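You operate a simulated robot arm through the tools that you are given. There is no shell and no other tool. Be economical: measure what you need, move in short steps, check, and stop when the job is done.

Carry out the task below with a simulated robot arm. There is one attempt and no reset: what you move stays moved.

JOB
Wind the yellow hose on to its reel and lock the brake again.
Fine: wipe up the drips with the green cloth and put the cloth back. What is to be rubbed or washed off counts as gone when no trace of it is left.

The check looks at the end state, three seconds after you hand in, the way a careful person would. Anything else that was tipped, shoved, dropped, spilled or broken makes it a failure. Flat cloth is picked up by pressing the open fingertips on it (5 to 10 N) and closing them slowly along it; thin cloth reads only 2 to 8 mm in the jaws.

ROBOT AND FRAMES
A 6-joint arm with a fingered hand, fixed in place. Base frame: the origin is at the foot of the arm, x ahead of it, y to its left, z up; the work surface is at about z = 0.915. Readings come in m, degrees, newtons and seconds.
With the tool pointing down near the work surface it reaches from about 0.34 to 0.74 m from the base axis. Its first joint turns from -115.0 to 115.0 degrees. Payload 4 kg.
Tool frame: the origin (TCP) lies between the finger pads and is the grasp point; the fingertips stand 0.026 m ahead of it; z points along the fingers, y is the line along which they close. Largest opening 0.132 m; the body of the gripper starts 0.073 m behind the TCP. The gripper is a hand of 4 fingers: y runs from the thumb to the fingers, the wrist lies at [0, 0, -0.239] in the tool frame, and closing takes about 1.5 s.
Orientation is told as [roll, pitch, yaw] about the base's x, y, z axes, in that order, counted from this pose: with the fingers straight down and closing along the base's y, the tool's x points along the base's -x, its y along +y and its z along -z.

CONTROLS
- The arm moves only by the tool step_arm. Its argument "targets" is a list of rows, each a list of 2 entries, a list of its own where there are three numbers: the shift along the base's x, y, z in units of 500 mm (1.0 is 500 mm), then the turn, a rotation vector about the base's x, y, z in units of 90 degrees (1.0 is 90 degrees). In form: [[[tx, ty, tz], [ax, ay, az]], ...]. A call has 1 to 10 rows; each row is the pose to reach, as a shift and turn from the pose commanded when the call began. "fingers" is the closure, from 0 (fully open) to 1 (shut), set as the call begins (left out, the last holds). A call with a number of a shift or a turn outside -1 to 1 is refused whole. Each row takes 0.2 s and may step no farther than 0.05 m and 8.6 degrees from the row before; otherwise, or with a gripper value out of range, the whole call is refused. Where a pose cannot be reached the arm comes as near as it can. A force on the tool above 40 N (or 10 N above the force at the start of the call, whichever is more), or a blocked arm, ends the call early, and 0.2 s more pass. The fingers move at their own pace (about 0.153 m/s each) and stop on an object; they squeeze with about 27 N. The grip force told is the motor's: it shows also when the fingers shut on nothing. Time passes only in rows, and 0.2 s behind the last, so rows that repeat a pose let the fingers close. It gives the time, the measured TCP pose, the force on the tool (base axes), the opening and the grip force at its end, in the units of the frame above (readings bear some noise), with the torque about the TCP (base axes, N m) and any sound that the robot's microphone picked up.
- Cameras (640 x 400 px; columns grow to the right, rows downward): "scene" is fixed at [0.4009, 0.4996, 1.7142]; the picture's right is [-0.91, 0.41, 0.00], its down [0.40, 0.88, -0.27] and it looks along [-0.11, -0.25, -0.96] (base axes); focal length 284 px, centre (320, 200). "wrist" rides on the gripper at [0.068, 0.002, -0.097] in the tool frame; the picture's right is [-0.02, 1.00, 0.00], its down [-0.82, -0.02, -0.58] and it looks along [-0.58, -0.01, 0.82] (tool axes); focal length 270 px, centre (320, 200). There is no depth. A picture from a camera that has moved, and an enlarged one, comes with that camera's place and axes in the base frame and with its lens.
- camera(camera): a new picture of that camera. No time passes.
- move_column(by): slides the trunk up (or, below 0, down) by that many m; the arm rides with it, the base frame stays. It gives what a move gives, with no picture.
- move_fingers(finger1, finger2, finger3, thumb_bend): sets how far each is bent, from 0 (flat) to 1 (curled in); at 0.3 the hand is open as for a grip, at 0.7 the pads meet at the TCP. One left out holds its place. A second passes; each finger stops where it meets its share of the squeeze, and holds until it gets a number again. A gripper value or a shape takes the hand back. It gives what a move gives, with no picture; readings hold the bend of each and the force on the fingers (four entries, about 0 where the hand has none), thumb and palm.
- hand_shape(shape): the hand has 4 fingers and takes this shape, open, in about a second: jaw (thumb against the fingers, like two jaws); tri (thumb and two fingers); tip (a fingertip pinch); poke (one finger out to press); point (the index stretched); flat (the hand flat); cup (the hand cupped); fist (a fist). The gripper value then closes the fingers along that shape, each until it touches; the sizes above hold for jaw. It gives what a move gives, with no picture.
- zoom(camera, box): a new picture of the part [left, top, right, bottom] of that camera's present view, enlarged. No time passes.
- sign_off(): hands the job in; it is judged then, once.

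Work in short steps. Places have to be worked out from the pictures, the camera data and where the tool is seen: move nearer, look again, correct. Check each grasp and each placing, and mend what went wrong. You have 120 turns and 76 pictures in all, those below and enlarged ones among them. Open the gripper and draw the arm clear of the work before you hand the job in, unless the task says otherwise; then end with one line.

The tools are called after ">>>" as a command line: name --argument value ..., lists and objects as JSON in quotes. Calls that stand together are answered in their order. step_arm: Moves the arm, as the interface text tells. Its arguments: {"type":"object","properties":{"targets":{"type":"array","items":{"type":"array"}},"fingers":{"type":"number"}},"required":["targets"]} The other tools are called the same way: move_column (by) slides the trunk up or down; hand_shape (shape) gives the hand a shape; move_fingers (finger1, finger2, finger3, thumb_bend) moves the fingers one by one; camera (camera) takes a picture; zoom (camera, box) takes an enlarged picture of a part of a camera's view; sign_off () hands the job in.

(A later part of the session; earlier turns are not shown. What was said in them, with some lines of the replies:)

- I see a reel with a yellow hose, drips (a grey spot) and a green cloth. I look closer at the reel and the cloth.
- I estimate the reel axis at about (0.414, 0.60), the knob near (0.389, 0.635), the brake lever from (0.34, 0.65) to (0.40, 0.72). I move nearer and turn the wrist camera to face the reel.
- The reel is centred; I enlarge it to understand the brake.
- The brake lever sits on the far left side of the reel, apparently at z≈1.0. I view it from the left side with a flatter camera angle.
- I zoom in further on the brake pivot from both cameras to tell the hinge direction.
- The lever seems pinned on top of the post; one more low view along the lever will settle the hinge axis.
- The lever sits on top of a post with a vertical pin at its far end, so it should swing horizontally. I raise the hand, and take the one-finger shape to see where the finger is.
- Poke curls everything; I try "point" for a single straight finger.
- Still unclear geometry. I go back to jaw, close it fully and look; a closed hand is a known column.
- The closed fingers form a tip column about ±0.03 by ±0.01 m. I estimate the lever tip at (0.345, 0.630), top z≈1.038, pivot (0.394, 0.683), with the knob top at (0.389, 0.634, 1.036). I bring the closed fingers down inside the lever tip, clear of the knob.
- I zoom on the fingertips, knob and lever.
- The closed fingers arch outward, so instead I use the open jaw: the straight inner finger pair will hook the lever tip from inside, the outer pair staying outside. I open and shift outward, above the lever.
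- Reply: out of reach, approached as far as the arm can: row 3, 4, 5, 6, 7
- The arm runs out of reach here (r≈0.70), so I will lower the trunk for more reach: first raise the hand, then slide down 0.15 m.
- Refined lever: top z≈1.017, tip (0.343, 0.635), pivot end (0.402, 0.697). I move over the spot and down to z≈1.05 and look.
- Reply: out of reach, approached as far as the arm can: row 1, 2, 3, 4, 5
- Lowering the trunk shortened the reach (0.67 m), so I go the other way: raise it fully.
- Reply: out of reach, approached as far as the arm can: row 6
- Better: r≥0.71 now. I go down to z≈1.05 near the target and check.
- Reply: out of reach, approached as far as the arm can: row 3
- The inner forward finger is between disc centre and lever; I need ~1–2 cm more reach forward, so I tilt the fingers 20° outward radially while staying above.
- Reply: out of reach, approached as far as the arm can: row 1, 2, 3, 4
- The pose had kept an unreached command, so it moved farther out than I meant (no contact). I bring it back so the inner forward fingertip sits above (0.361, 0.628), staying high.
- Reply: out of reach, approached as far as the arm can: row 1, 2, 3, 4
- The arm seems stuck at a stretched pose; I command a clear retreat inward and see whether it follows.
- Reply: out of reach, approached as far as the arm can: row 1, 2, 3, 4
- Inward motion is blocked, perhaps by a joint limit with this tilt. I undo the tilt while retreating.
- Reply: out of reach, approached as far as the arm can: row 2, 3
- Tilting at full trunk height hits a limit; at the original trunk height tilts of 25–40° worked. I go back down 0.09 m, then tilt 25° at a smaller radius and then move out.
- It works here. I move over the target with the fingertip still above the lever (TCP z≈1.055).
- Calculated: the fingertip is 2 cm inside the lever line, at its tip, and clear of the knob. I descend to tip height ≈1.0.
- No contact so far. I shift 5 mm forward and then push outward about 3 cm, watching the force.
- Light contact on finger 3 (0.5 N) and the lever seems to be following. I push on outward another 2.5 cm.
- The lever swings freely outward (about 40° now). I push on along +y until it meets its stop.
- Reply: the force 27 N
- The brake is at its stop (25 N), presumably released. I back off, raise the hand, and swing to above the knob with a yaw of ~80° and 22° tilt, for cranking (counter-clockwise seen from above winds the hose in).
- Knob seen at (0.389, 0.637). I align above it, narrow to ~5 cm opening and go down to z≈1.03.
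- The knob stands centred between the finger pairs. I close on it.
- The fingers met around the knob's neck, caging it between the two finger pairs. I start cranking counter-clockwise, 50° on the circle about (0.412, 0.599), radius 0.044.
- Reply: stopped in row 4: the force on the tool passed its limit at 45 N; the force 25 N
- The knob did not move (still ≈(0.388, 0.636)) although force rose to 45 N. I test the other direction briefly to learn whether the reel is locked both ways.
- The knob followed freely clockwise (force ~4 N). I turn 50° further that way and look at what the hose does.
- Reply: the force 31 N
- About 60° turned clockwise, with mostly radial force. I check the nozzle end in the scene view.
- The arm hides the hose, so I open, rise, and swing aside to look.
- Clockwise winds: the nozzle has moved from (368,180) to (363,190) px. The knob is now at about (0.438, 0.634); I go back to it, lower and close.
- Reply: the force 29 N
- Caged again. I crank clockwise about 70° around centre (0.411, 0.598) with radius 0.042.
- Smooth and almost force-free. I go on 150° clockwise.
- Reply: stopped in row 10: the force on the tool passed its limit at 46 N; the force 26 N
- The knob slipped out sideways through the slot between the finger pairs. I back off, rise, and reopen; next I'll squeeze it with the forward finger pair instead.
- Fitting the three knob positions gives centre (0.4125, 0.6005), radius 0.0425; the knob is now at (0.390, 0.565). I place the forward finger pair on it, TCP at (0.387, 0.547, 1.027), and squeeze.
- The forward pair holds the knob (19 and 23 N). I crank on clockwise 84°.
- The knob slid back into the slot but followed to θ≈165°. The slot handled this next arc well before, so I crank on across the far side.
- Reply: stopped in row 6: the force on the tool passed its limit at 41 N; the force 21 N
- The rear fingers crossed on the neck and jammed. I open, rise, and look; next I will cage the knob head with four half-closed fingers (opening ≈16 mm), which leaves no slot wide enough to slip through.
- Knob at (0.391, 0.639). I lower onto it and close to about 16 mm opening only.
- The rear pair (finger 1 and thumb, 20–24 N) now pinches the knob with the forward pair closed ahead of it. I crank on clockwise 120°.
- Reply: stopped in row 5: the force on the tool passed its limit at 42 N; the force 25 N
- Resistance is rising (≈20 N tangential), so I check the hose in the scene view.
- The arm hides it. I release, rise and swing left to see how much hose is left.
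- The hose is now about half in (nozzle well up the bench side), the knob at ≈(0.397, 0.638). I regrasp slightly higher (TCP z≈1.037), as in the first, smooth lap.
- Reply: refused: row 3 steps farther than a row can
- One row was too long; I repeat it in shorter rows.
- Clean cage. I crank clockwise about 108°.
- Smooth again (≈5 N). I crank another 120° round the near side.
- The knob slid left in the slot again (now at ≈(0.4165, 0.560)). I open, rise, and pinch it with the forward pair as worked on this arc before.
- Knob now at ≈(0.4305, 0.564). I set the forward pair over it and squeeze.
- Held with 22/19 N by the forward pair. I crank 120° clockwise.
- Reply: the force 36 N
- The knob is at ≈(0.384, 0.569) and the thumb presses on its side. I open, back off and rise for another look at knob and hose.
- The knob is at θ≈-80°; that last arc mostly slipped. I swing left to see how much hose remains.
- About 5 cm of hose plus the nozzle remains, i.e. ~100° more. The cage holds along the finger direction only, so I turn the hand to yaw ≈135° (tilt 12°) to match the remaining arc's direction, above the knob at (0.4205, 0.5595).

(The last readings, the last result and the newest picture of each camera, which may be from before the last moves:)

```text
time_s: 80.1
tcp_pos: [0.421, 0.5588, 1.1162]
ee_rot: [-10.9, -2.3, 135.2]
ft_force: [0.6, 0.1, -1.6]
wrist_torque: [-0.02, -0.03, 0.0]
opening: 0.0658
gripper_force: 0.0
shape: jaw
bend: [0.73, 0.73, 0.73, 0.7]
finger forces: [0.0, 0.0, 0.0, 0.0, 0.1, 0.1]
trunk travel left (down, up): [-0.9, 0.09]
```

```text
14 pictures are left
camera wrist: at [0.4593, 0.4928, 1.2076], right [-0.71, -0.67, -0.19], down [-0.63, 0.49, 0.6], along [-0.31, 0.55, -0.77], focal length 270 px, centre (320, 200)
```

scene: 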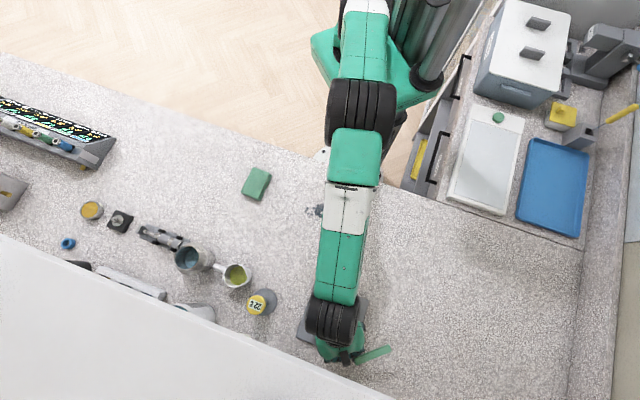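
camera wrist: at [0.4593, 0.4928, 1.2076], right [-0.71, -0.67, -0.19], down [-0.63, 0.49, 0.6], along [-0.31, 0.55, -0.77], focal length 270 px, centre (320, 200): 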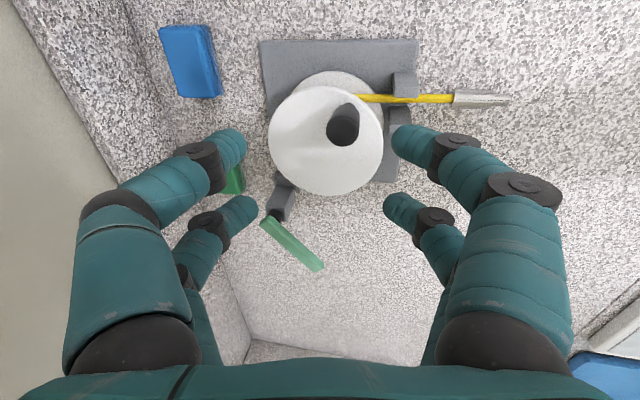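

Knob confirmed at (0.423, 0.5585), and the nozzle is clear to see. I lower over it and close.

>>> step_arm --targets '[[[0.003, 0, -0.06], [0, 0, 0]], [[0.003, 0, -0.12], [0, 0, 0]], [[0.003, 0, -0.17], [0, 0, 0]]]'

>>> step_arm --targets '[[[0, 0, 0], [0, 0, 0]], [[0, 0, 0], [0, 0, 0]], [[0, 0, 0], [0, 0, 0]], [[0, 0, 0], [0, 0, 0]], [[0, 0, 0], [0, 0, 0]]]' --fingers 1.0

>>> zoom --camera "wrist" --box '[180, 80, 460, 300]'

```text
time_s: 80.9
tcp_pos: [0.4225, 0.5602, 1.0311]
ee_rot: [-11.0, -2.5, 135.1]
ft_force: [-0.3, -0.3, 0.7]
wrist_torque: [-0.01, 0.02, 0.02]
opening: 0.0659
gripper_force: 0.0
shape: jaw
bend: [0.73, 0.73, 0.73, 0.7]
finger forces: [0.0, 0.0, 0.1, 0.0, 0.1, 0.1]
trunk travel left (down, up): [-0.9, 0.09]
```

```text
time_s: 82.1
tcp_pos: [0.4238, 0.5594, 1.0312]
ee_rot: [-11.1, -2.5, 135.2]
ft_force: [-0.2, 0.7, -0.3]
wrist_torque: [0.04, 0.03, 0.02]
opening: 0.0
gripper_force: 27.1
shape: jaw
bend: [0.63, 0.7, 0.65, 0.7]
finger forces: [0.0, 0.1, 0.1, 0.0, 0.1, 0.0]
trunk travel left (down, up): [-0.9, 0.09]
```

```text
1.82 times, centred on (320, 190) of wrist
camera zoom: at [0.4601, 0.4936, 1.1244], right [-0.72, -0.67, -0.19], down [-0.62, 0.5, 0.6], along [-0.31, 0.55, -0.77], focal length 491 px, centre (320, 218)
```

zoom: 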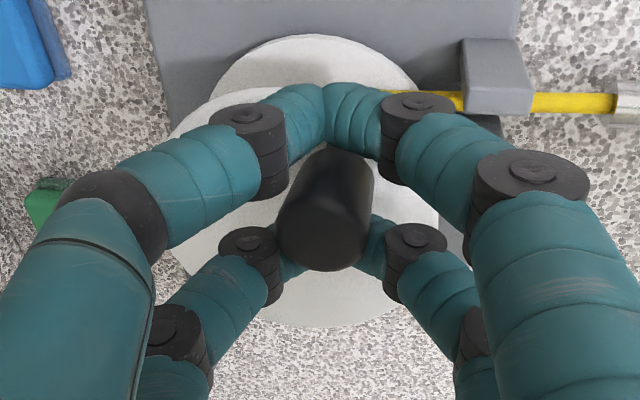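

Caged well. I crank 96° clockwise.

>>> step_arm --targets '[[[-0.018, -0.0026, 0], [0, 0, 0]], [[-0.0355, -0.0014, 0], [0, 0, 0]], [[-0.0524, 0.0035, 0], [0, 0, 0]], [[-0.0679, 0.0117, 0], [0, 0, 0]], [[-0.0813, 0.023, 0], [0, 0, 0]], [[-0.0921, 0.0369, 0], [0, 0, 0]], [[-0.0998, 0.0526, 0], [0, 0, 0]], [[-0.1041, 0.0697, 0], [0, 0, 0]]]'

>>> camera --camera "wrist"

```text
time_s: 83.8
tcp_pos: [0.3809, 0.5789, 1.0274]
ee_rot: [-10.2, -1.6, 134.8]
ft_force: [8.1, -17.9, 0.0]
wrist_torque: [-0.28, -0.12, 0.01]
opening: 0.0
gripper_force: 26.9
shape: jaw
bend: [0.63, 0.7, 0.65, 0.69]
finger forces: [0.0, 0.0, 0.0, 0.0, 0.0, 0.1]
trunk travel left (down, up): [-0.9, 0.09]
stopped in row 8: the force on the tool passed its limit at 46 N (the readings are from after the stop); the commanded pose is now the measured one
```

```text
12 pictures are left
camera wrist: at [0.4174, 0.5143, 1.1201], right [-0.72, -0.67, -0.18], down [-0.62, 0.51, 0.59], along [-0.31, 0.54, -0.79], focal length 270 px, centre (320, 200)
```

wrist: 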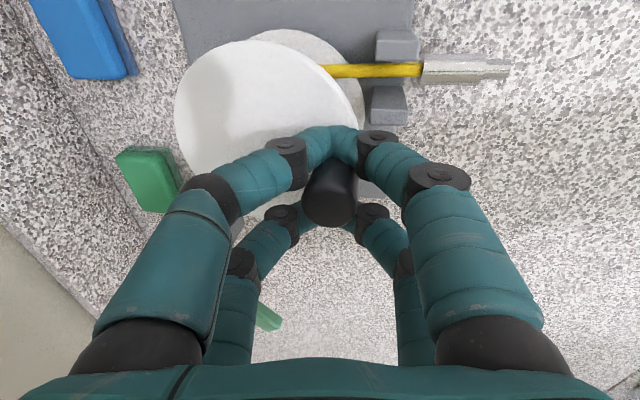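

The nozzle collar has reached the guide and the force rose to 46 N: the hose is fully in. I open gently, rise and retreat, undoing the tilt, and check the nozzle stayed.

>>> step_arm --targets '[[[0, 0, 0], [0, 0, 0]], [[0, 0, 0], [0, 0, 0]], [[0, 0, 0], [0, 0, 0]], [[0, 0, 0.08], [0, 0, 0]], [[0, 0, 0.16], [0, 0, 0]], [[-0.05, -0.04, 0.2], [-0.037, 0.024, 0]], [[-0.12, -0.08, 0.22], [-0.074, 0.049, 0]], [[-0.2, -0.12, 0.22], [-0.111, 0.073, 0]]]' --fingers 0.5

>>> step_arm --targets '[[[0, 0, 0], [0, 0, -0.094]], [[0, 0, 0], [0, 0, -0.188]], [[0, 0, 0], [0, 0, -0.282]], [[0, 0, 0], [0, 0, -0.376]], [[0, 0, 0], [0, 0, -0.47]], [[0, 0, 0], [0, 0, -0.564]], [[0, 0, 0], [0, 0, -0.658]], [[0, 0, 0], [0, 0, -0.75]]]'

>>> zoom --camera "scene" --box '[290, 240, 410, 380]'

```text
time_s: 85.6
tcp_pos: [0.2806, 0.5208, 1.1363]
ee_rot: [1.2, 0.7, 134.7]
ft_force: [-0.3, 0.2, 0.2]
wrist_torque: [-0.02, -0.02, 0.0]
opening: 0.0654
gripper_force: 0.0
shape: jaw
bend: [0.73, 0.73, 0.73, 0.7]
finger forces: [0.1, 0.1, 0.0, 0.1, 0.0, 0.1]
trunk travel left (down, up): [-0.9, 0.09]
```

```text
time_s: 87.4
tcp_pos: [0.2797, 0.5214, 1.1376]
ee_rot: [1.2, 0.6, 67.2]
ft_force: [0.6, 0.1, 0.2]
wrist_torque: [-0.01, -0.05, 0.0]
opening: 0.0657
gripper_force: 0.1
shape: jaw
bend: [0.73, 0.73, 0.73, 0.7]
finger forces: [0.0, 0.0, 0.1, 0.0, 0.0, 0.0]
trunk travel left (down, up): [-0.9, 0.09]
```

```text
2.86 times, centred on (350, 310) of scene
camera zoom: at [0.4009, 0.4996, 1.7142], right [-0.91, 0.41, 0.0], down [0.4, 0.88, -0.27], along [-0.11, -0.25, -0.96], focal length 813 px, centre (234, -114)
```

zoom: 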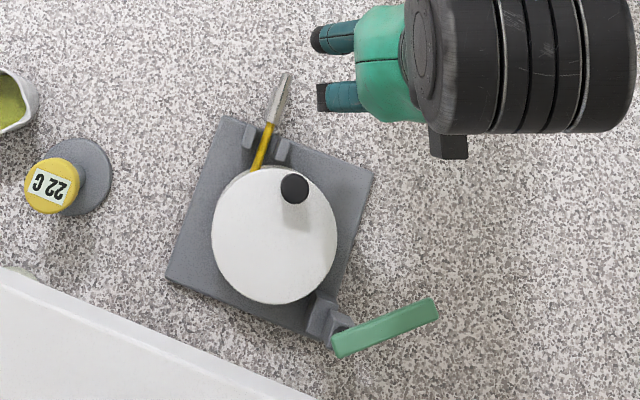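

The nozzle sits at the guide: the hose is wound on. For the brake I now turn the hand to yaw 0 and tilt 20°, and go above the lever (from (0.323, 0.694) to (0.40, 0.69)) to straddle it.

>>> step_arm --targets '[[[0, 0, 0], [0, 0, -0.094]], [[0, 0, 0], [0, 0, -0.188]], [[0, 0, 0], [0, 0, -0.282]], [[0, 0, 0], [0, 0, -0.376]], [[0, 0, 0], [0, 0, -0.47]], [[0, 0, 0], [0, 0, -0.564]], [[0, 0, 0], [0, 0, -0.658]], [[0, 0, 0], [0, 0, -0.747]]]' --fingers 0.62

>>> step_arm --targets '[[[0, 0.04, 0], [0.067, -0.032, 0]], [[0.0, 0.08, 0], [0.133, -0.064, 0]], [[0.02, 0.12, 0], [0.2, -0.097, 0]], [[0.05, 0.19, 0], [0.2, -0.097, 0]], [[0.08, 0.27, -0.02], [0.2, -0.097, 0]], [[0.107, 0.342, -0.06], [0.2, -0.097, 0]]]'

>>> camera --camera "wrist"

```text
time_s: 89.2
tcp_pos: [0.2784, 0.5221, 1.1373]
ee_rot: [1.2, 0.7, -0.1]
ft_force: [-0.1, 0.7, -0.6]
wrist_torque: [0.02, 0.0, -0.01]
opening: 0.0504
gripper_force: 0.1
shape: jaw
bend: [0.73, 0.73, 0.73, 0.7]
finger forces: [0.0, 0.0, 0.0, 0.0, 0.1, 0.0]
trunk travel left (down, up): [-0.9, 0.09]
```

```text
time_s: 90.6
tcp_pos: [0.3329, 0.6928, 1.1073]
ee_rot: [19.1, -8.0, -1.1]
ft_force: [-0.4, 0.1, -0.3]
wrist_torque: [-0.01, 0.0, 0.02]
opening: 0.0502
gripper_force: 0.1
shape: jaw
bend: [0.73, 0.73, 0.73, 0.7]
finger forces: [0.1, 0.0, 0.0, 0.0, 0.1, 0.0]
trunk travel left (down, up): [-0.9, 0.09]
```

```text
10 pictures are left
camera wrist: at [0.2533, 0.6637, 1.1891], right [0.0, 0.94, 0.33], down [0.73, -0.22, 0.65], along [0.68, 0.24, -0.69], focal length 270 px, centre (320, 200)
```

wrist: 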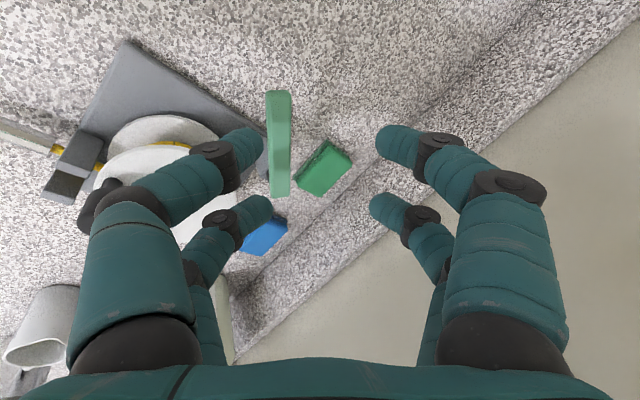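

The lever is right between the jaws in plan (y≈0.694). I descend to straddle it (TCP z≈1.02).

>>> step_arm --targets '[[[-0.003, 0.002, -0.06], [0, 0, 0]], [[-0.003, 0.002, -0.12], [0, 0, 0]], [[-0.003, 0.002, -0.175], [0, 0, 0]]]'

```text
time_s: 91.4
tcp_pos: [0.3317, 0.694, 1.0168]
ee_rot: [19.4, -8.1, -1.0]
ft_force: [0.0, -0.4, -0.3]
wrist_torque: [-0.03, -0.05, 0.03]
opening: 0.0503
gripper_force: 0.2
shape: jaw
bend: [0.73, 0.73, 0.73, 0.7]
finger forces: [0.0, 0.1, 0.1, 0.1, 0.1, 0.0]
trunk travel left (down, up): [-0.9, 0.09]
```

Straddled without contact. I narrow the jaws and swing the lever back along its arc about the pivot (0.3935, 0.688), turning the hand with it.

>>> step_arm --targets '[[[0, 0, 0], [0, 0, 0]], [[-0.0006, -0.0151, 0], [-0.0116, -0.024, 0.0731]], [[0.0007, -0.0302, 0], [-0.0232, -0.048, 0.1462]], [[0.0039, -0.045, 0], [-0.0348, -0.072, 0.2193]], [[0.0088, -0.0594, 0], [-0.0464, -0.096, 0.2924]], [[0.0154, -0.073, 0], [-0.058, -0.12, 0.3655]], [[0.0236, -0.0857, 0], [-0.0696, -0.144, 0.4386]], [[0.0333, -0.0973, 0], [-0.0812, -0.168, 0.5117]], [[0.0444, -0.1077, 0], [-0.0928, -0.192, 0.5848]]]' --fingers 0.78

>>> camera --camera "wrist"

```text
time_s: 93.4
tcp_pos: [0.351, 0.6416, 1.0211]
ee_rot: [4.1, -19.0, 55.9]
ft_force: [-5.3, 2.9, 0.0]
wrist_torque: [0.08, 0.14, -0.06]
opening: 0.0268
gripper_force: 0.0
shape: jaw
bend: [0.73, 0.73, 0.73, 0.72]
finger forces: [0.1, 0.8, 0.0, 0.0, 6.1, 0.0]
trunk travel left (down, up): [-0.9, 0.09]
```

```text
9 pictures are left
camera wrist: at [0.3009, 0.5578, 1.0898], right [-0.82, 0.56, 0.08], down [0.38, 0.45, 0.81], along [0.42, 0.7, -0.58], focal length 270 px, centre (320, 200)
```

wrist: 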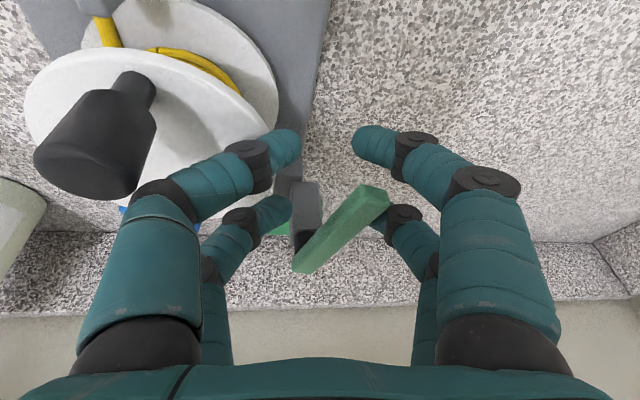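

The lever is at about 213° and needs ~226°; the thumb lightly touches the disc rim. The hand itself is already on the locked line, so I raise it 4 mm and close the fingers, which pulls the lever to the centre.

>>> step_arm --targets '[[[-0.006, 0.006, 0.008], [0, 0, 0]], [[-0.006, 0.006, 0.008], [0, 0, 0]], [[-0.006, 0.006, 0.008], [0, 0, 0]], [[-0.003, 0.003, 0.008], [0, 0, 0]], [[0, 0, 0.008], [0, 0, 0]]]' --fingers 1.0

>>> camera --camera "wrist"

```text
time_s: 94.6
tcp_pos: [0.3518, 0.6413, 1.0207]
ee_rot: [4.0, -18.7, 55.7]
ft_force: [-6.0, -3.3, -26.7]
wrist_torque: [-0.55, 0.24, 0.12]
opening: 0.0062
gripper_force: 26.6
shape: jaw
bend: [0.65, 0.73, 0.63, 0.71]
finger forces: [0.0, 22.4, 25.1, 0.0, 0.1, 0.0]
trunk travel left (down, up): [-0.9, 0.09]
```

```text
8 pictures are left
camera wrist: at [0.3019, 0.5574, 1.0902], right [-0.82, 0.56, 0.07], down [0.38, 0.45, 0.81], along [0.42, 0.69, -0.59], focal length 270 px, centre (320, 200)
```

wrist: 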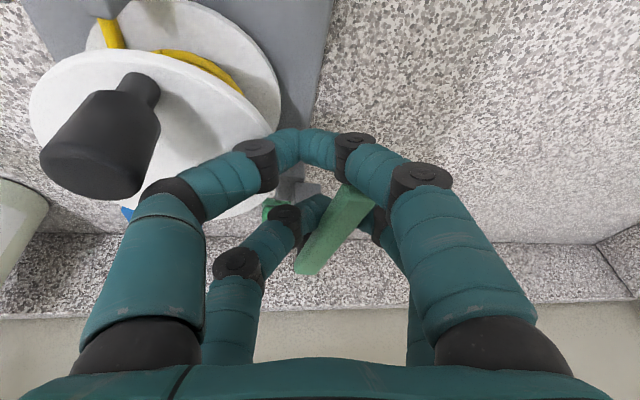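

The lever is pinched at ≈221°. I push it the last bit inward until it meets its stop.

>>> step_arm --targets '[[[0.007, -0.007, 0], [0, 0, 0.02]], [[0.014, -0.014, 0], [0, 0, 0.02]], [[0.02, -0.02, 0], [0, 0, 0.02]]]'

>>> zoom --camera "scene" --box '[290, 270, 420, 380]'

```text
time_s: 95.3
tcp_pos: [0.3557, 0.6354, 1.0204]
ee_rot: [4.2, -18.7, 57.6]
ft_force: [-5.7, 18.7, -12.4]
wrist_torque: [-1.08, 0.26, 0.3]
opening: 0.0027
gripper_force: 26.8
shape: jaw
bend: [0.64, 0.73, 0.62, 0.71]
finger forces: [0.1, 22.1, 21.7, 0.0, 13.3, 0.1]
trunk travel left (down, up): [-0.9, 0.09]
stopped in row 3: the force on the tool passed its limit at 41 N (the readings are from after the stop); the commanded pose is now the measured one
```

```text
3.64 times, centred on (355, 325) of scene
camera zoom: at [0.4009, 0.4996, 1.7142], right [-0.91, 0.41, 0.0], down [0.4, 0.88, -0.27], along [-0.11, -0.25, -0.96], focal length 1035 px, centre (193, -254)
```

zoom: 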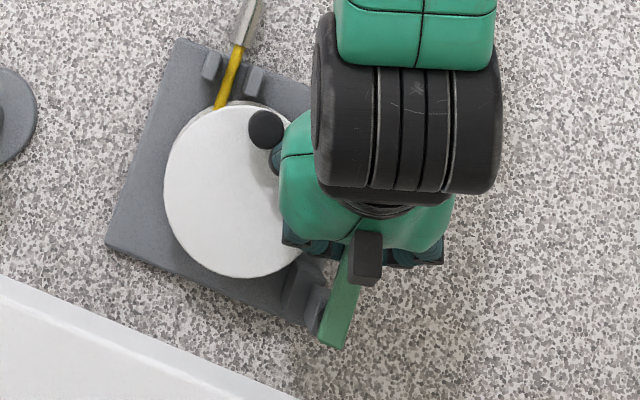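

The lever looks parallel to the reel's side again and met firm resistance. I open slightly, rise straight up and retreat to check it.

>>> step_arm --targets '[[[0, 0, 0], [0, 0, 0]], [[0, 0, 0], [0, 0, 0]], [[0, 0, 0.05], [0, 0, 0]], [[0, 0, 0.12], [0, 0, 0]], [[-0.04, -0.07, 0.2], [0, 0, 0]], [[-0.1, -0.14, 0.24], [0, 0, 0]], [[-0.16, -0.2, 0.26], [0, 0, 0]]]' --fingers 0.75

>>> zoom --camera "scene" --box '[290, 270, 420, 380]'

```text
refused: row 5 steps farther than a row can; nothing moved
```

```text
3.64 times, centred on (355, 325) of scene
camera zoom: at [0.4009, 0.4996, 1.7142], right [-0.91, 0.41, 0.0], down [0.4, 0.88, -0.27], along [-0.11, -0.25, -0.96], focal length 1035 px, centre (193, -254)
```

zoom: 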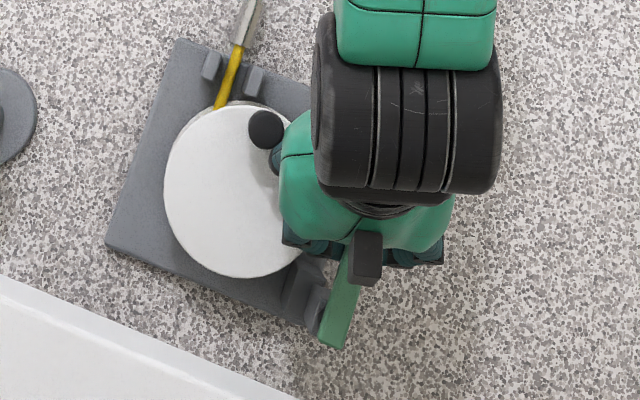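

Refused for a too-long row; I repeat it with shorter rows and also undo the tilt.

>>> step_arm --targets '[[[0, 0, 0], [0, 0, 0]], [[0, 0, 0], [0, 0, 0]], [[0, 0, 0.05], [0, 0, 0]], [[0, 0, 0.12], [0, 0, 0]], [[-0.03, -0.04, 0.18], [0, 0, 0]], [[-0.06, -0.09, 0.24], [-0.067, 0.04, 0]], [[-0.1, -0.15, 0.26], [-0.134, 0.08, 0]], [[-0.14, -0.21, 0.26], [-0.19, 0.11, 0]]]' --fingers 0.75

```text
time_s: 97.2
tcp_pos: [0.284, 0.5248, 1.158]
ee_rot: [3.5, 0.9, 57.7]
ft_force: [0.1, 0.1, -0.1]
wrist_torque: [-0.03, 0.02, 0.0]
opening: 0.033
gripper_force: 0.1
shape: jaw
bend: [0.73, 0.73, 0.73, 0.7]
finger forces: [0.0, 0.0, 0.0, 0.0, 0.1, 0.0]
trunk travel left (down, up): [-0.9, 0.09]
```

Now the cloth: I place it at ≈(0.461, 0.174), 6×8.5 cm, long side along ~38°, and the drips at ≈(0.333, 0.316), about 7×4 cm. I go above the cloth with yaw 45°.

>>> step_arm --targets '[[[0.039, -0.078, 0], [-0.004, -0.001, -0.016]], [[0.079, -0.156, 0], [-0.009, -0.002, -0.031]], [[0.118, -0.234, 0], [-0.013, -0.003, -0.047]], [[0.157, -0.312, 0], [-0.017, -0.004, -0.063]], [[0.197, -0.39, 0], [-0.022, -0.006, -0.078]], [[0.236, -0.468, 0], [-0.026, -0.007, -0.094]], [[0.275, -0.546, 0], [-0.03, -0.008, -0.11]], [[0.315, -0.624, -0.05], [-0.035, -0.009, -0.125]], [[0.34, -0.69, -0.12], [-0.039, -0.01, -0.141]], [[0.34, -0.7, -0.2], [-0.039, -0.01, -0.141]]]' --fingers 0.6

>>> camera --camera "wrist"

```text
refused: row 8 steps farther than a row can; nothing moved
```

```text
5 pictures are left
camera wrist: at [0.252, 0.4653, 1.2549], right [-0.83, 0.56, 0.06], down [0.49, 0.67, 0.56], along [0.27, 0.5, -0.82], focal length 270 px, centre (320, 200)
```

wrist: 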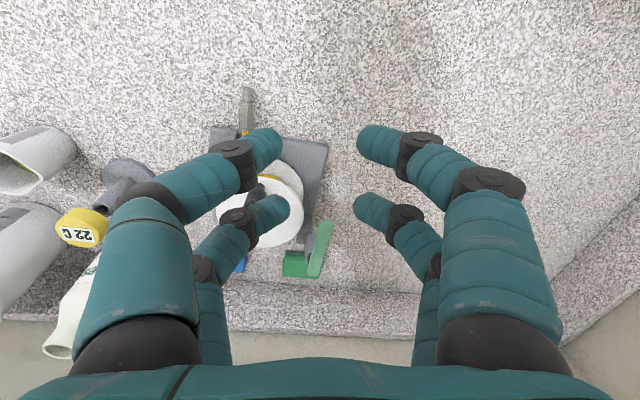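

That picture does confirm the lever is back at its original line (tip (0.345, 0.641), 47°). I repeat the move with allowed rows, pictures only after success from now on.

>>> step_arm --targets '[[[0.039, -0.078, 0], [-0.004, -0.001, -0.016]], [[0.079, -0.156, 0], [-0.009, -0.002, -0.031]], [[0.118, -0.234, 0], [-0.013, -0.003, -0.047]], [[0.157, -0.312, 0], [-0.017, -0.004, -0.063]], [[0.197, -0.39, 0], [-0.022, -0.006, -0.078]], [[0.236, -0.468, 0], [-0.026, -0.007, -0.094]], [[0.275, -0.546, 0], [-0.03, -0.008, -0.11]], [[0.315, -0.624, 0], [-0.035, -0.009, -0.125]], [[0.33, -0.69, -0.05], [-0.039, -0.01, -0.141]], [[0.33, -0.7, -0.14], [-0.039, -0.01, -0.141]]]' --fingers 0.6

```text
time_s: 99.3
tcp_pos: [0.4528, 0.174, 1.0807]
ee_rot: [0.6, 2.9, 44.9]
ft_force: [0.6, -0.2, -0.5]
wrist_torque: [0.01, -0.01, 0.02]
opening: 0.0524
gripper_force: 0.1
shape: jaw
bend: [0.73, 0.73, 0.73, 0.7]
finger forces: [0.0, 0.0, 0.0, 0.0, 0.0, 0.0]
trunk travel left (down, up): [-0.9, 0.09]
```

Above the cloth; I look at it with the wrist camera.

>>> camera --camera "wrist"

```text
4 pictures are left
camera wrist: at [0.4081, 0.128, 1.1816], right [-0.69, 0.73, 0.01], down [0.62, 0.58, 0.53], along [0.38, 0.37, -0.85], focal length 270 px, centre (320, 200)
```

wrist: 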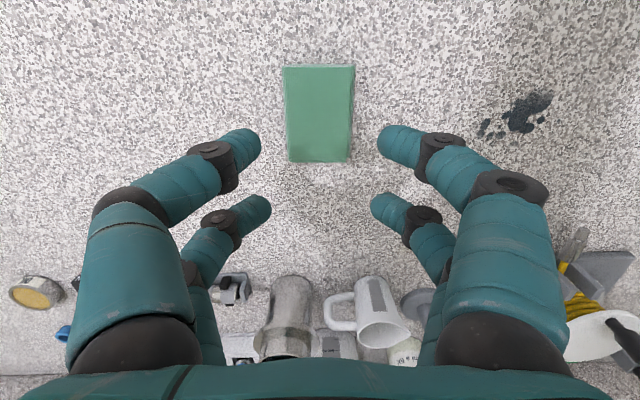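

The TCP is right above the cloth centre (0.454, 0.173). I straighten the hand, narrow to ~4 cm and descend to just above the cloth.

>>> step_arm --targets '[[[0.002, 0, -0.08], [0.0228, -0.0228, 0]], [[0.002, 0, -0.16], [0.0228, -0.0228, 0]], [[0.002, 0, -0.235], [0.0228, -0.0228, 0]]]' --fingers 0.7

>>> step_arm --targets '[[[0, 0, -0.008], [0, 0, 0]], [[0, 0, -0.016], [0, 0, 0]]]'

```text
time_s: 100.2
tcp_pos: [0.4509, 0.1771, 0.9658]
ee_rot: [0.5, -0.1, 44.9]
ft_force: [1.2, 0.7, 2.5]
wrist_torque: [-0.03, -0.06, 0.03]
opening: 0.0398
gripper_force: 0.1
shape: jaw
bend: [0.73, 0.73, 0.74, 0.7]
finger forces: [0.0, 0.0, 1.7, 0.0, 0.5, 0.1]
trunk travel left (down, up): [-0.9, 0.09]
```

```text
time_s: 100.7
tcp_pos: [0.454, 0.1788, 0.9619]
ee_rot: [0.4, -0.2, 44.9]
ft_force: [0.5, -3.1, 12.1]
wrist_torque: [-0.29, 0.09, 0.0]
opening: 0.0104
gripper_force: 24.6
shape: jaw
bend: [0.74, 0.73, 0.74, 0.73]
finger forces: [0.0, 0.0, 0.1, 0.1, 0.0, 0.0]
trunk travel left (down, up): [-0.9, 0.09]
stopped in row 2: the force on the tool passed its limit at 43 N (the readings are from after the stop); the commanded pose is now the measured one
```

Contact came already at TCP z≈0.966, so the folded cloth is ~2.5 cm thick and stiffish. I lift off, reopen to 8 cm so that I can take it by its sides instead.

>>> step_arm --targets '[[[0, 0, 0.05], [0, 0, 0]], [[0.0, -0.0, 0.08], [0, 0, 0]], [[0, 0, 0.08], [0, 0, 0]], [[0, 0, 0.08], [0, 0, 0]]]' --fingers 0.35

>>> camera --camera "wrist"

```text
time_s: 101.7
tcp_pos: [0.4521, 0.1771, 1.0007]
ee_rot: [0.4, -0.2, 44.9]
ft_force: [0.3, 0.0, -0.3]
wrist_torque: [0.01, 0.01, -0.02]
opening: 0.0854
gripper_force: 0.2
shape: jaw
bend: [0.7, 0.7, 0.7, 0.64]
finger forces: [0.0, 0.0, 0.0, 0.0, 0.1, 0.0]
trunk travel left (down, up): [-0.9, 0.09]
```

```text
3 pictures are left
camera wrist: at [0.4039, 0.1287, 1.0971], right [-0.69, 0.73, 0.01], down [0.59, 0.56, 0.58], along [0.42, 0.4, -0.81], focal length 270 px, centre (320, 200)
```

wrist: 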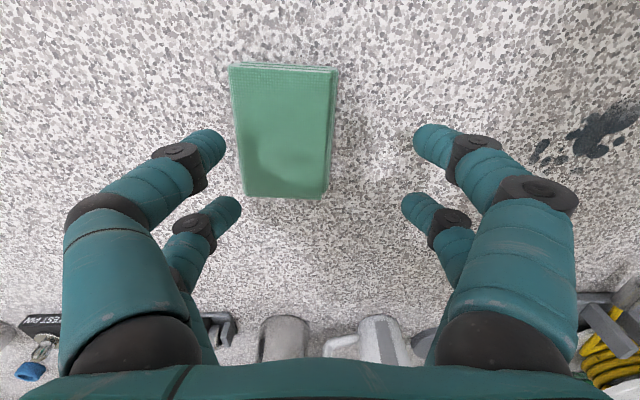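

The press nudged the cloth to ≈(0.463, 0.157). I centre over it with 8.5 cm opening and lower beside its edges.

>>> step_arm --targets '[[[0.022, -0.041, 0], [0, 0, 0]], [[0.022, -0.041, -0.05], [0, 0, 0]], [[0.022, -0.041, -0.08], [0, 0, 0]], [[0.022, -0.041, -0.094], [0, 0, 0]]]'

```text
time_s: 102.7
tcp_pos: [0.4636, 0.1553, 0.9526]
ee_rot: [0.4, -0.3, 44.9]
ft_force: [-1.5, 0.2, 0.5]
wrist_torque: [0.01, -0.01, -0.01]
opening: 0.0853
gripper_force: 0.2
shape: jaw
bend: [0.7, 0.7, 0.7, 0.64]
finger forces: [0.1, 0.1, 0.1, 0.0, 0.1, 0.1]
trunk travel left (down, up): [-0.9, 0.09]
```

No contact, so the fingers are beside it. I go 4 mm lower and close in stages.

>>> step_arm --targets '[[[0, 0, -0.008], [0, 0, 0]], [[0, 0, -0.008], [0, 0, 0]], [[0, 0, -0.008], [0, 0, 0]]]' --fingers 0.52

>>> step_arm --targets '[[[0, 0, 0], [0, 0, 0]], [[0, 0, 0], [0, 0, 0]], [[0, 0, 0], [0, 0, 0]]]' --fingers 0.7

```text
time_s: 103.5
tcp_pos: [0.4641, 0.1574, 0.9509]
ee_rot: [0.3, -0.3, 44.9]
ft_force: [0.7, 0.4, 0.2]
wrist_torque: [0.01, 0.04, 0.0]
opening: 0.0643
gripper_force: 0.1
shape: jaw
bend: [0.73, 0.73, 0.73, 0.7]
finger forces: [0.0, 0.0, 0.1, 0.1, 0.1, 0.0]
trunk travel left (down, up): [-0.9, 0.09]
```

```text
time_s: 104.3
tcp_pos: [0.4655, 0.1569, 0.952]
ee_rot: [0.3, -0.3, 44.8]
ft_force: [0.7, -0.2, 0.5]
wrist_torque: [-0.03, -0.02, -0.01]
opening: 0.0522
gripper_force: 26.9
shape: jaw
bend: [0.73, 0.73, 0.73, 0.7]
finger forces: [24.5, 24.6, 24.3, 0.0, 24.8, 0.1]
trunk travel left (down, up): [-0.9, 0.09]
```

Held by all four fingers at 52 mm (~25 N each). I lift it 5 cm and carry it over the drips.

>>> step_arm --targets '[[[0, 0, 0.04], [0, 0, 0]], [[0, 0, 0.1], [0, 0, 0]], [[-0.056, 0.064, 0.1], [0, 0, 0]], [[-0.112, 0.128, 0.1], [0, 0, 0]], [[-0.168, 0.192, 0.1], [0, 0, 0]], [[-0.224, 0.256, 0.1], [0, 0, 0]], [[-0.28, 0.318, 0.1], [0, 0, 0]], [[-0.28, 0.318, 0.03], [0, 0, 0]]]' --fingers 0.8

```text
time_s: 106.1
tcp_pos: [0.327, 0.3154, 0.9683]
ee_rot: [0.4, -0.2, 44.9]
ft_force: [0.3, -0.5, -0.3]
wrist_torque: [-0.01, -0.02, -0.02]
opening: 0.0522
gripper_force: 26.9
shape: jaw
bend: [0.73, 0.73, 0.73, 0.7]
finger forces: [24.5, 24.6, 24.3, 0.1, 24.8, 0.0]
trunk travel left (down, up): [-0.9, 0.09]
```

Still held. I lower in small steps until the cloth presses on the counter.

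>>> step_arm --targets '[[[0, 0, -0.016], [0, 0, 0]], [[0, 0, -0.026], [0, 0, 0]], [[0, 0, -0.034], [0, 0, 0]]]'

```text
time_s: 106.9
tcp_pos: [0.3253, 0.3165, 0.951]
ee_rot: [0.5, -0.4, 44.9]
ft_force: [0.9, -0.2, 11.0]
wrist_torque: [-0.13, 0.0, 0.01]
opening: 0.0524
gripper_force: 26.9
shape: jaw
bend: [0.73, 0.73, 0.73, 0.7]
finger forces: [25.6, 25.4, 25.3, 0.1, 27.0, 0.0]
trunk travel left (down, up): [-0.9, 0.09]
```

Pressing with 11 N. I rub back and forth over the whole patch.

>>> step_arm --targets '[[[-0.055, 0.025, 0], [0, 0, 0]], [[0, 0, 0], [0, 0, 0]], [[0.055, -0.025, 0], [0, 0, 0]], [[0.067, 0.001, 0], [0, 0, 0]], [[0.012, 0.026, 0], [0, 0, 0]], [[-0.043, 0.051, 0], [0, 0, 0]], [[-0.067, -0.001, 0], [0, 0, 0]], [[-0.012, -0.026, 0], [0, 0, 0]], [[0.043, -0.051, 0], [0, 0, 0]], [[0, 0, 0], [0, 0, 0]]]'

>>> step_arm --targets '[[[-0.055, 0.025, 0], [0, 0, 0]], [[0, 0, 0], [0, 0, 0]], [[0.055, -0.025, 0], [0, 0, 0]], [[0.067, 0.001, 0], [0, 0, 0]], [[0.012, 0.026, 0], [0, 0, 0]], [[-0.043, 0.051, 0], [0, 0, 0]], [[-0.067, -0.001, 0], [0, 0, 0]], [[-0.012, -0.026, 0], [0, 0, 0]], [[0.043, -0.051, 0], [0, 0, 0]], [[0, 0, 0], [0, 0, 0]]]'

>>> step_arm --targets '[[[0.024, 0.052, 0], [0, 0, 0]], [[-0.024, -0.052, 0], [0, 0, 0]], [[-0.05, -0.04, 0], [0, 0, 0]], [[-0.02, 0.05, 0], [0, 0, 0]], [[-0.06, 0.06, 0], [0, 0, 0]], [[-0.09, 0.0, 0], [0, 0, 0]], [[-0.03, -0.03, 0], [0, 0, 0]], [[0.03, -0.06, 0], [0, 0, 0]], [[0.07, 0.02, 0], [0, 0, 0]], [[0, 0, 0], [0, 0, 0]]]'

```text
time_s: 109.1
tcp_pos: [0.3253, 0.317, 0.9501]
ee_rot: [0.3, -0.3, 44.8]
ft_force: [0.0, 0.7, 1.2]
wrist_torque: [-0.01, -0.03, -0.01]
opening: 0.0533
gripper_force: 26.9
shape: jaw
bend: [0.74, 0.74, 0.74, 0.7]
finger forces: [27.0, 27.2, 26.7, 0.1, 27.5, 0.0]
trunk travel left (down, up): [-0.9, 0.09]
```

```text
time_s: 111.3
tcp_pos: [0.3254, 0.3141, 0.9472]
ee_rot: [0.4, -0.5, 45.0]
ft_force: [9.7, -12.0, 27.3]
wrist_torque: [-0.64, -0.48, 0.13]
opening: 0.0558
gripper_force: 27.3
shape: jaw
bend: [0.75, 0.75, 0.74, 0.71]
finger forces: [24.6, 24.6, 30.4, 0.0, 33.6, 0.1]
trunk travel left (down, up): [-0.9, 0.09]
```

```text
refused: row 2 steps farther than a row can; nothing moved
```

The grip has crept slightly (opening 56 mm) under 27 N. I lift the cloth and carry it above its home, from where the wrist camera sees the spill area.

>>> step_arm --targets '[[[0, 0, 0.06], [0, 0, 0]], [[0.0, 0, 0.12], [0, 0, 0]], [[0.05, -0.056, 0.16], [0, 0, 0]], [[0.1, -0.112, 0.2], [0, 0, 0]], [[0.15, -0.168, 0.24], [0, 0, 0]], [[0.2, -0.224, 0.264], [0, 0, 0]], [[0.254, -0.284, 0.264], [0, 0, 0]]]'

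>>> camera --camera "wrist"

```text
time_s: 112.9
tcp_pos: [0.4513, 0.1739, 1.0811]
ee_rot: [0.4, -0.1, 44.9]
ft_force: [0.0, -0.7, -0.6]
wrist_torque: [0.03, 0.01, 0.02]
opening: 0.0545
gripper_force: 27.5
shape: jaw
bend: [0.74, 0.74, 0.74, 0.7]
finger forces: [26.9, 27.7, 26.4, 0.0, 28.3, 0.0]
trunk travel left (down, up): [-0.9, 0.09]
```

```text
2 pictures are left
camera wrist: at [0.4031, 0.1253, 1.1776], right [-0.69, 0.73, 0.01], down [0.59, 0.56, 0.58], along [0.42, 0.4, -0.81], focal length 270 px, centre (320, 200)
```

wrist: 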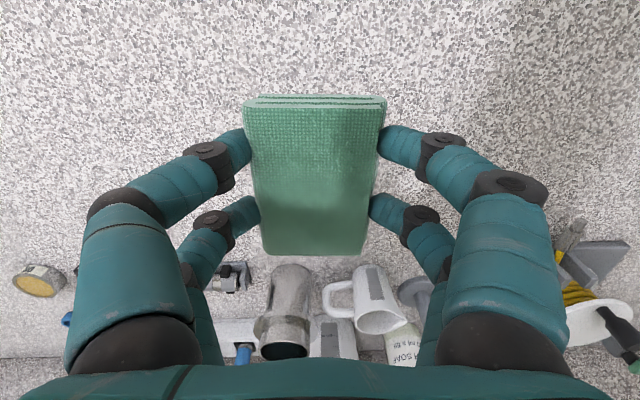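

The patch looks gone. I check with an enlarged scene view before putting the cloth down.

>>> zoom --camera "scene" --box '[215, 150, 385, 300]'

```text
2.67 times, centred on (300, 225) of scene
camera zoom: at [0.4009, 0.4996, 1.7142], right [-0.91, 0.41, 0.0], down [0.4, 0.88, -0.27], along [-0.11, -0.25, -0.96], focal length 759 px, centre (373, 133)
```

zoom: 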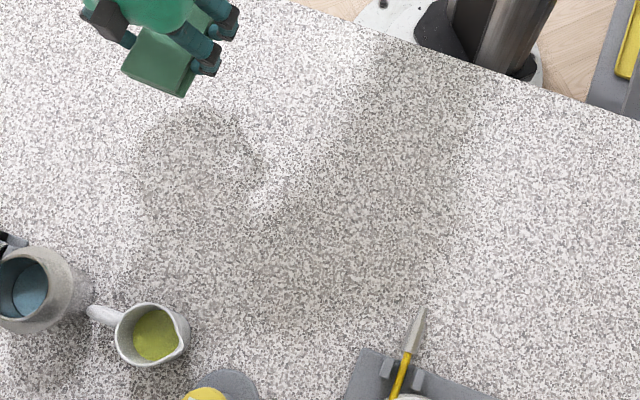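

No trace left at the drip spot, and the nozzle sits at the guide. I lower the cloth at its home place.

>>> step_arm --targets '[[[0.002, -0.002, -0.08], [0, 0, 0]], [[0.002, -0.002, -0.16], [0, 0, 0]], [[0.002, -0.002, -0.22], [0, 0, 0]], [[0.002, -0.002, -0.25], [0, 0, 0]]]'

>>> step_arm --targets '[[[0, 0, -0.006], [0, 0, 0]], [[0, 0, -0.01], [0, 0, 0]]]'

```text
time_s: 113.9
tcp_pos: [0.4525, 0.1747, 0.9565]
ee_rot: [0.5, -0.3, 44.8]
ft_force: [-0.1, -0.4, 0.1]
wrist_torque: [0.01, 0.0, -0.01]
opening: 0.0545
gripper_force: 26.7
shape: jaw
bend: [0.74, 0.74, 0.74, 0.7]
finger forces: [27.0, 27.6, 26.4, 0.0, 28.3, 0.0]
trunk travel left (down, up): [-0.9, 0.09]
```

```text
time_s: 114.5
tcp_pos: [0.452, 0.1738, 0.9507]
ee_rot: [0.5, -0.3, 44.9]
ft_force: [-0.6, 0.1, 0.2]
wrist_torque: [-0.02, -0.02, -0.01]
opening: 0.0546
gripper_force: 26.9
shape: jaw
bend: [0.74, 0.74, 0.74, 0.7]
finger forces: [27.0, 27.7, 26.4, 0.0, 28.2, 0.0]
trunk travel left (down, up): [-0.9, 0.09]
```

No contact yet; I go down a few mm more.

>>> step_arm --targets '[[[0, 0, -0.005], [0, 0, 0]], [[0, 0, -0.01], [0, 0, 0]]]'

```text
time_s: 115.1
tcp_pos: [0.4531, 0.1737, 0.9494]
ee_rot: [0.4, -0.5, 44.9]
ft_force: [-0.2, -0.2, 21.7]
wrist_torque: [-0.15, -0.04, 0.0]
opening: 0.0544
gripper_force: 27.5
shape: jaw
bend: [0.74, 0.74, 0.74, 0.7]
finger forces: [27.2, 27.7, 26.4, 0.0, 29.0, 0.1]
trunk travel left (down, up): [-0.9, 0.09]
```

The cloth is on the counter. I ease up 2 mm, open, and rise clear.

>>> step_arm --targets '[[[0, 0, 0.005], [0, 0, 0]], [[0, 0, 0.005], [0, 0, 0]], [[0, 0, 0.005], [0, 0, 0]], [[0, 0, 0.005], [0, 0, 0]], [[0, 0, 0.06], [0, 0, 0]], [[0, 0, 0.14], [0, 0, 0]], [[0, 0, 0.22], [0, 0, 0]], [[-0.04, 0.04, 0.3], [0, 0, 0]], [[-0.1, 0.08, 0.36], [0, 0, 0]], [[-0.16, 0.12, 0.42], [0, 0, 0]]]' --fingers 0.35

>>> step_arm --targets '[[[-0.06, -0.02, 0.04], [0, 0, 0]], [[-0.12, -0.04, 0.08], [0, 0, 0]], [[-0.18, -0.06, 0.1], [0, 0, 0]], [[-0.2, -0.1, 0.12], [0, 0, 0]]]' --fingers 0.0

>>> camera --camera "scene"

```text
time_s: 117.3
tcp_pos: [0.3735, 0.2358, 1.1586]
ee_rot: [0.3, -0.3, 44.9]
ft_force: [0.0, -0.4, -0.5]
wrist_torque: [-0.02, -0.01, 0.0]
opening: 0.0855
gripper_force: 0.1
shape: jaw
bend: [0.7, 0.7, 0.7, 0.64]
finger forces: [0.0, 0.0, 0.1, 0.0, 0.0, 0.0]
trunk travel left (down, up): [-0.9, 0.09]
```

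```text
time_s: 118.3
tcp_pos: [0.2743, 0.1831, 1.2164]
ee_rot: [0.3, -0.3, 44.8]
ft_force: [-0.1, 0.1, 0.1]
wrist_torque: [0.02, 0.01, -0.01]
opening: 0.1316
gripper_force: 0.2
shape: jaw
bend: [0.3, 0.3, 0.3, 0.3]
finger forces: [0.1, 0.0, 0.0, 0.0, 0.0, 0.0]
trunk travel left (down, up): [-0.9, 0.09]
```

```text
0 pictures are left
```

scene: 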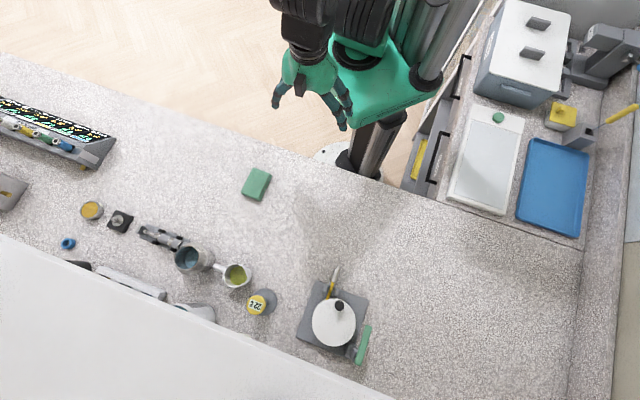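

The last picture shows the cloth back in its place, the counter clean, the lever on its original line, the nozzle at the guide and the arm clear. I hand in.

>>> sign_off

```text
The job is handed in.
```

I wound the hose on to its reel until the nozzle reached the guide (about a centimetre of hose may still show there) and swung the brake lever back to its starting position. I also wiped the drips away with no trace visible, put the green cloth back in its place, and left the arm clear with the hand open.
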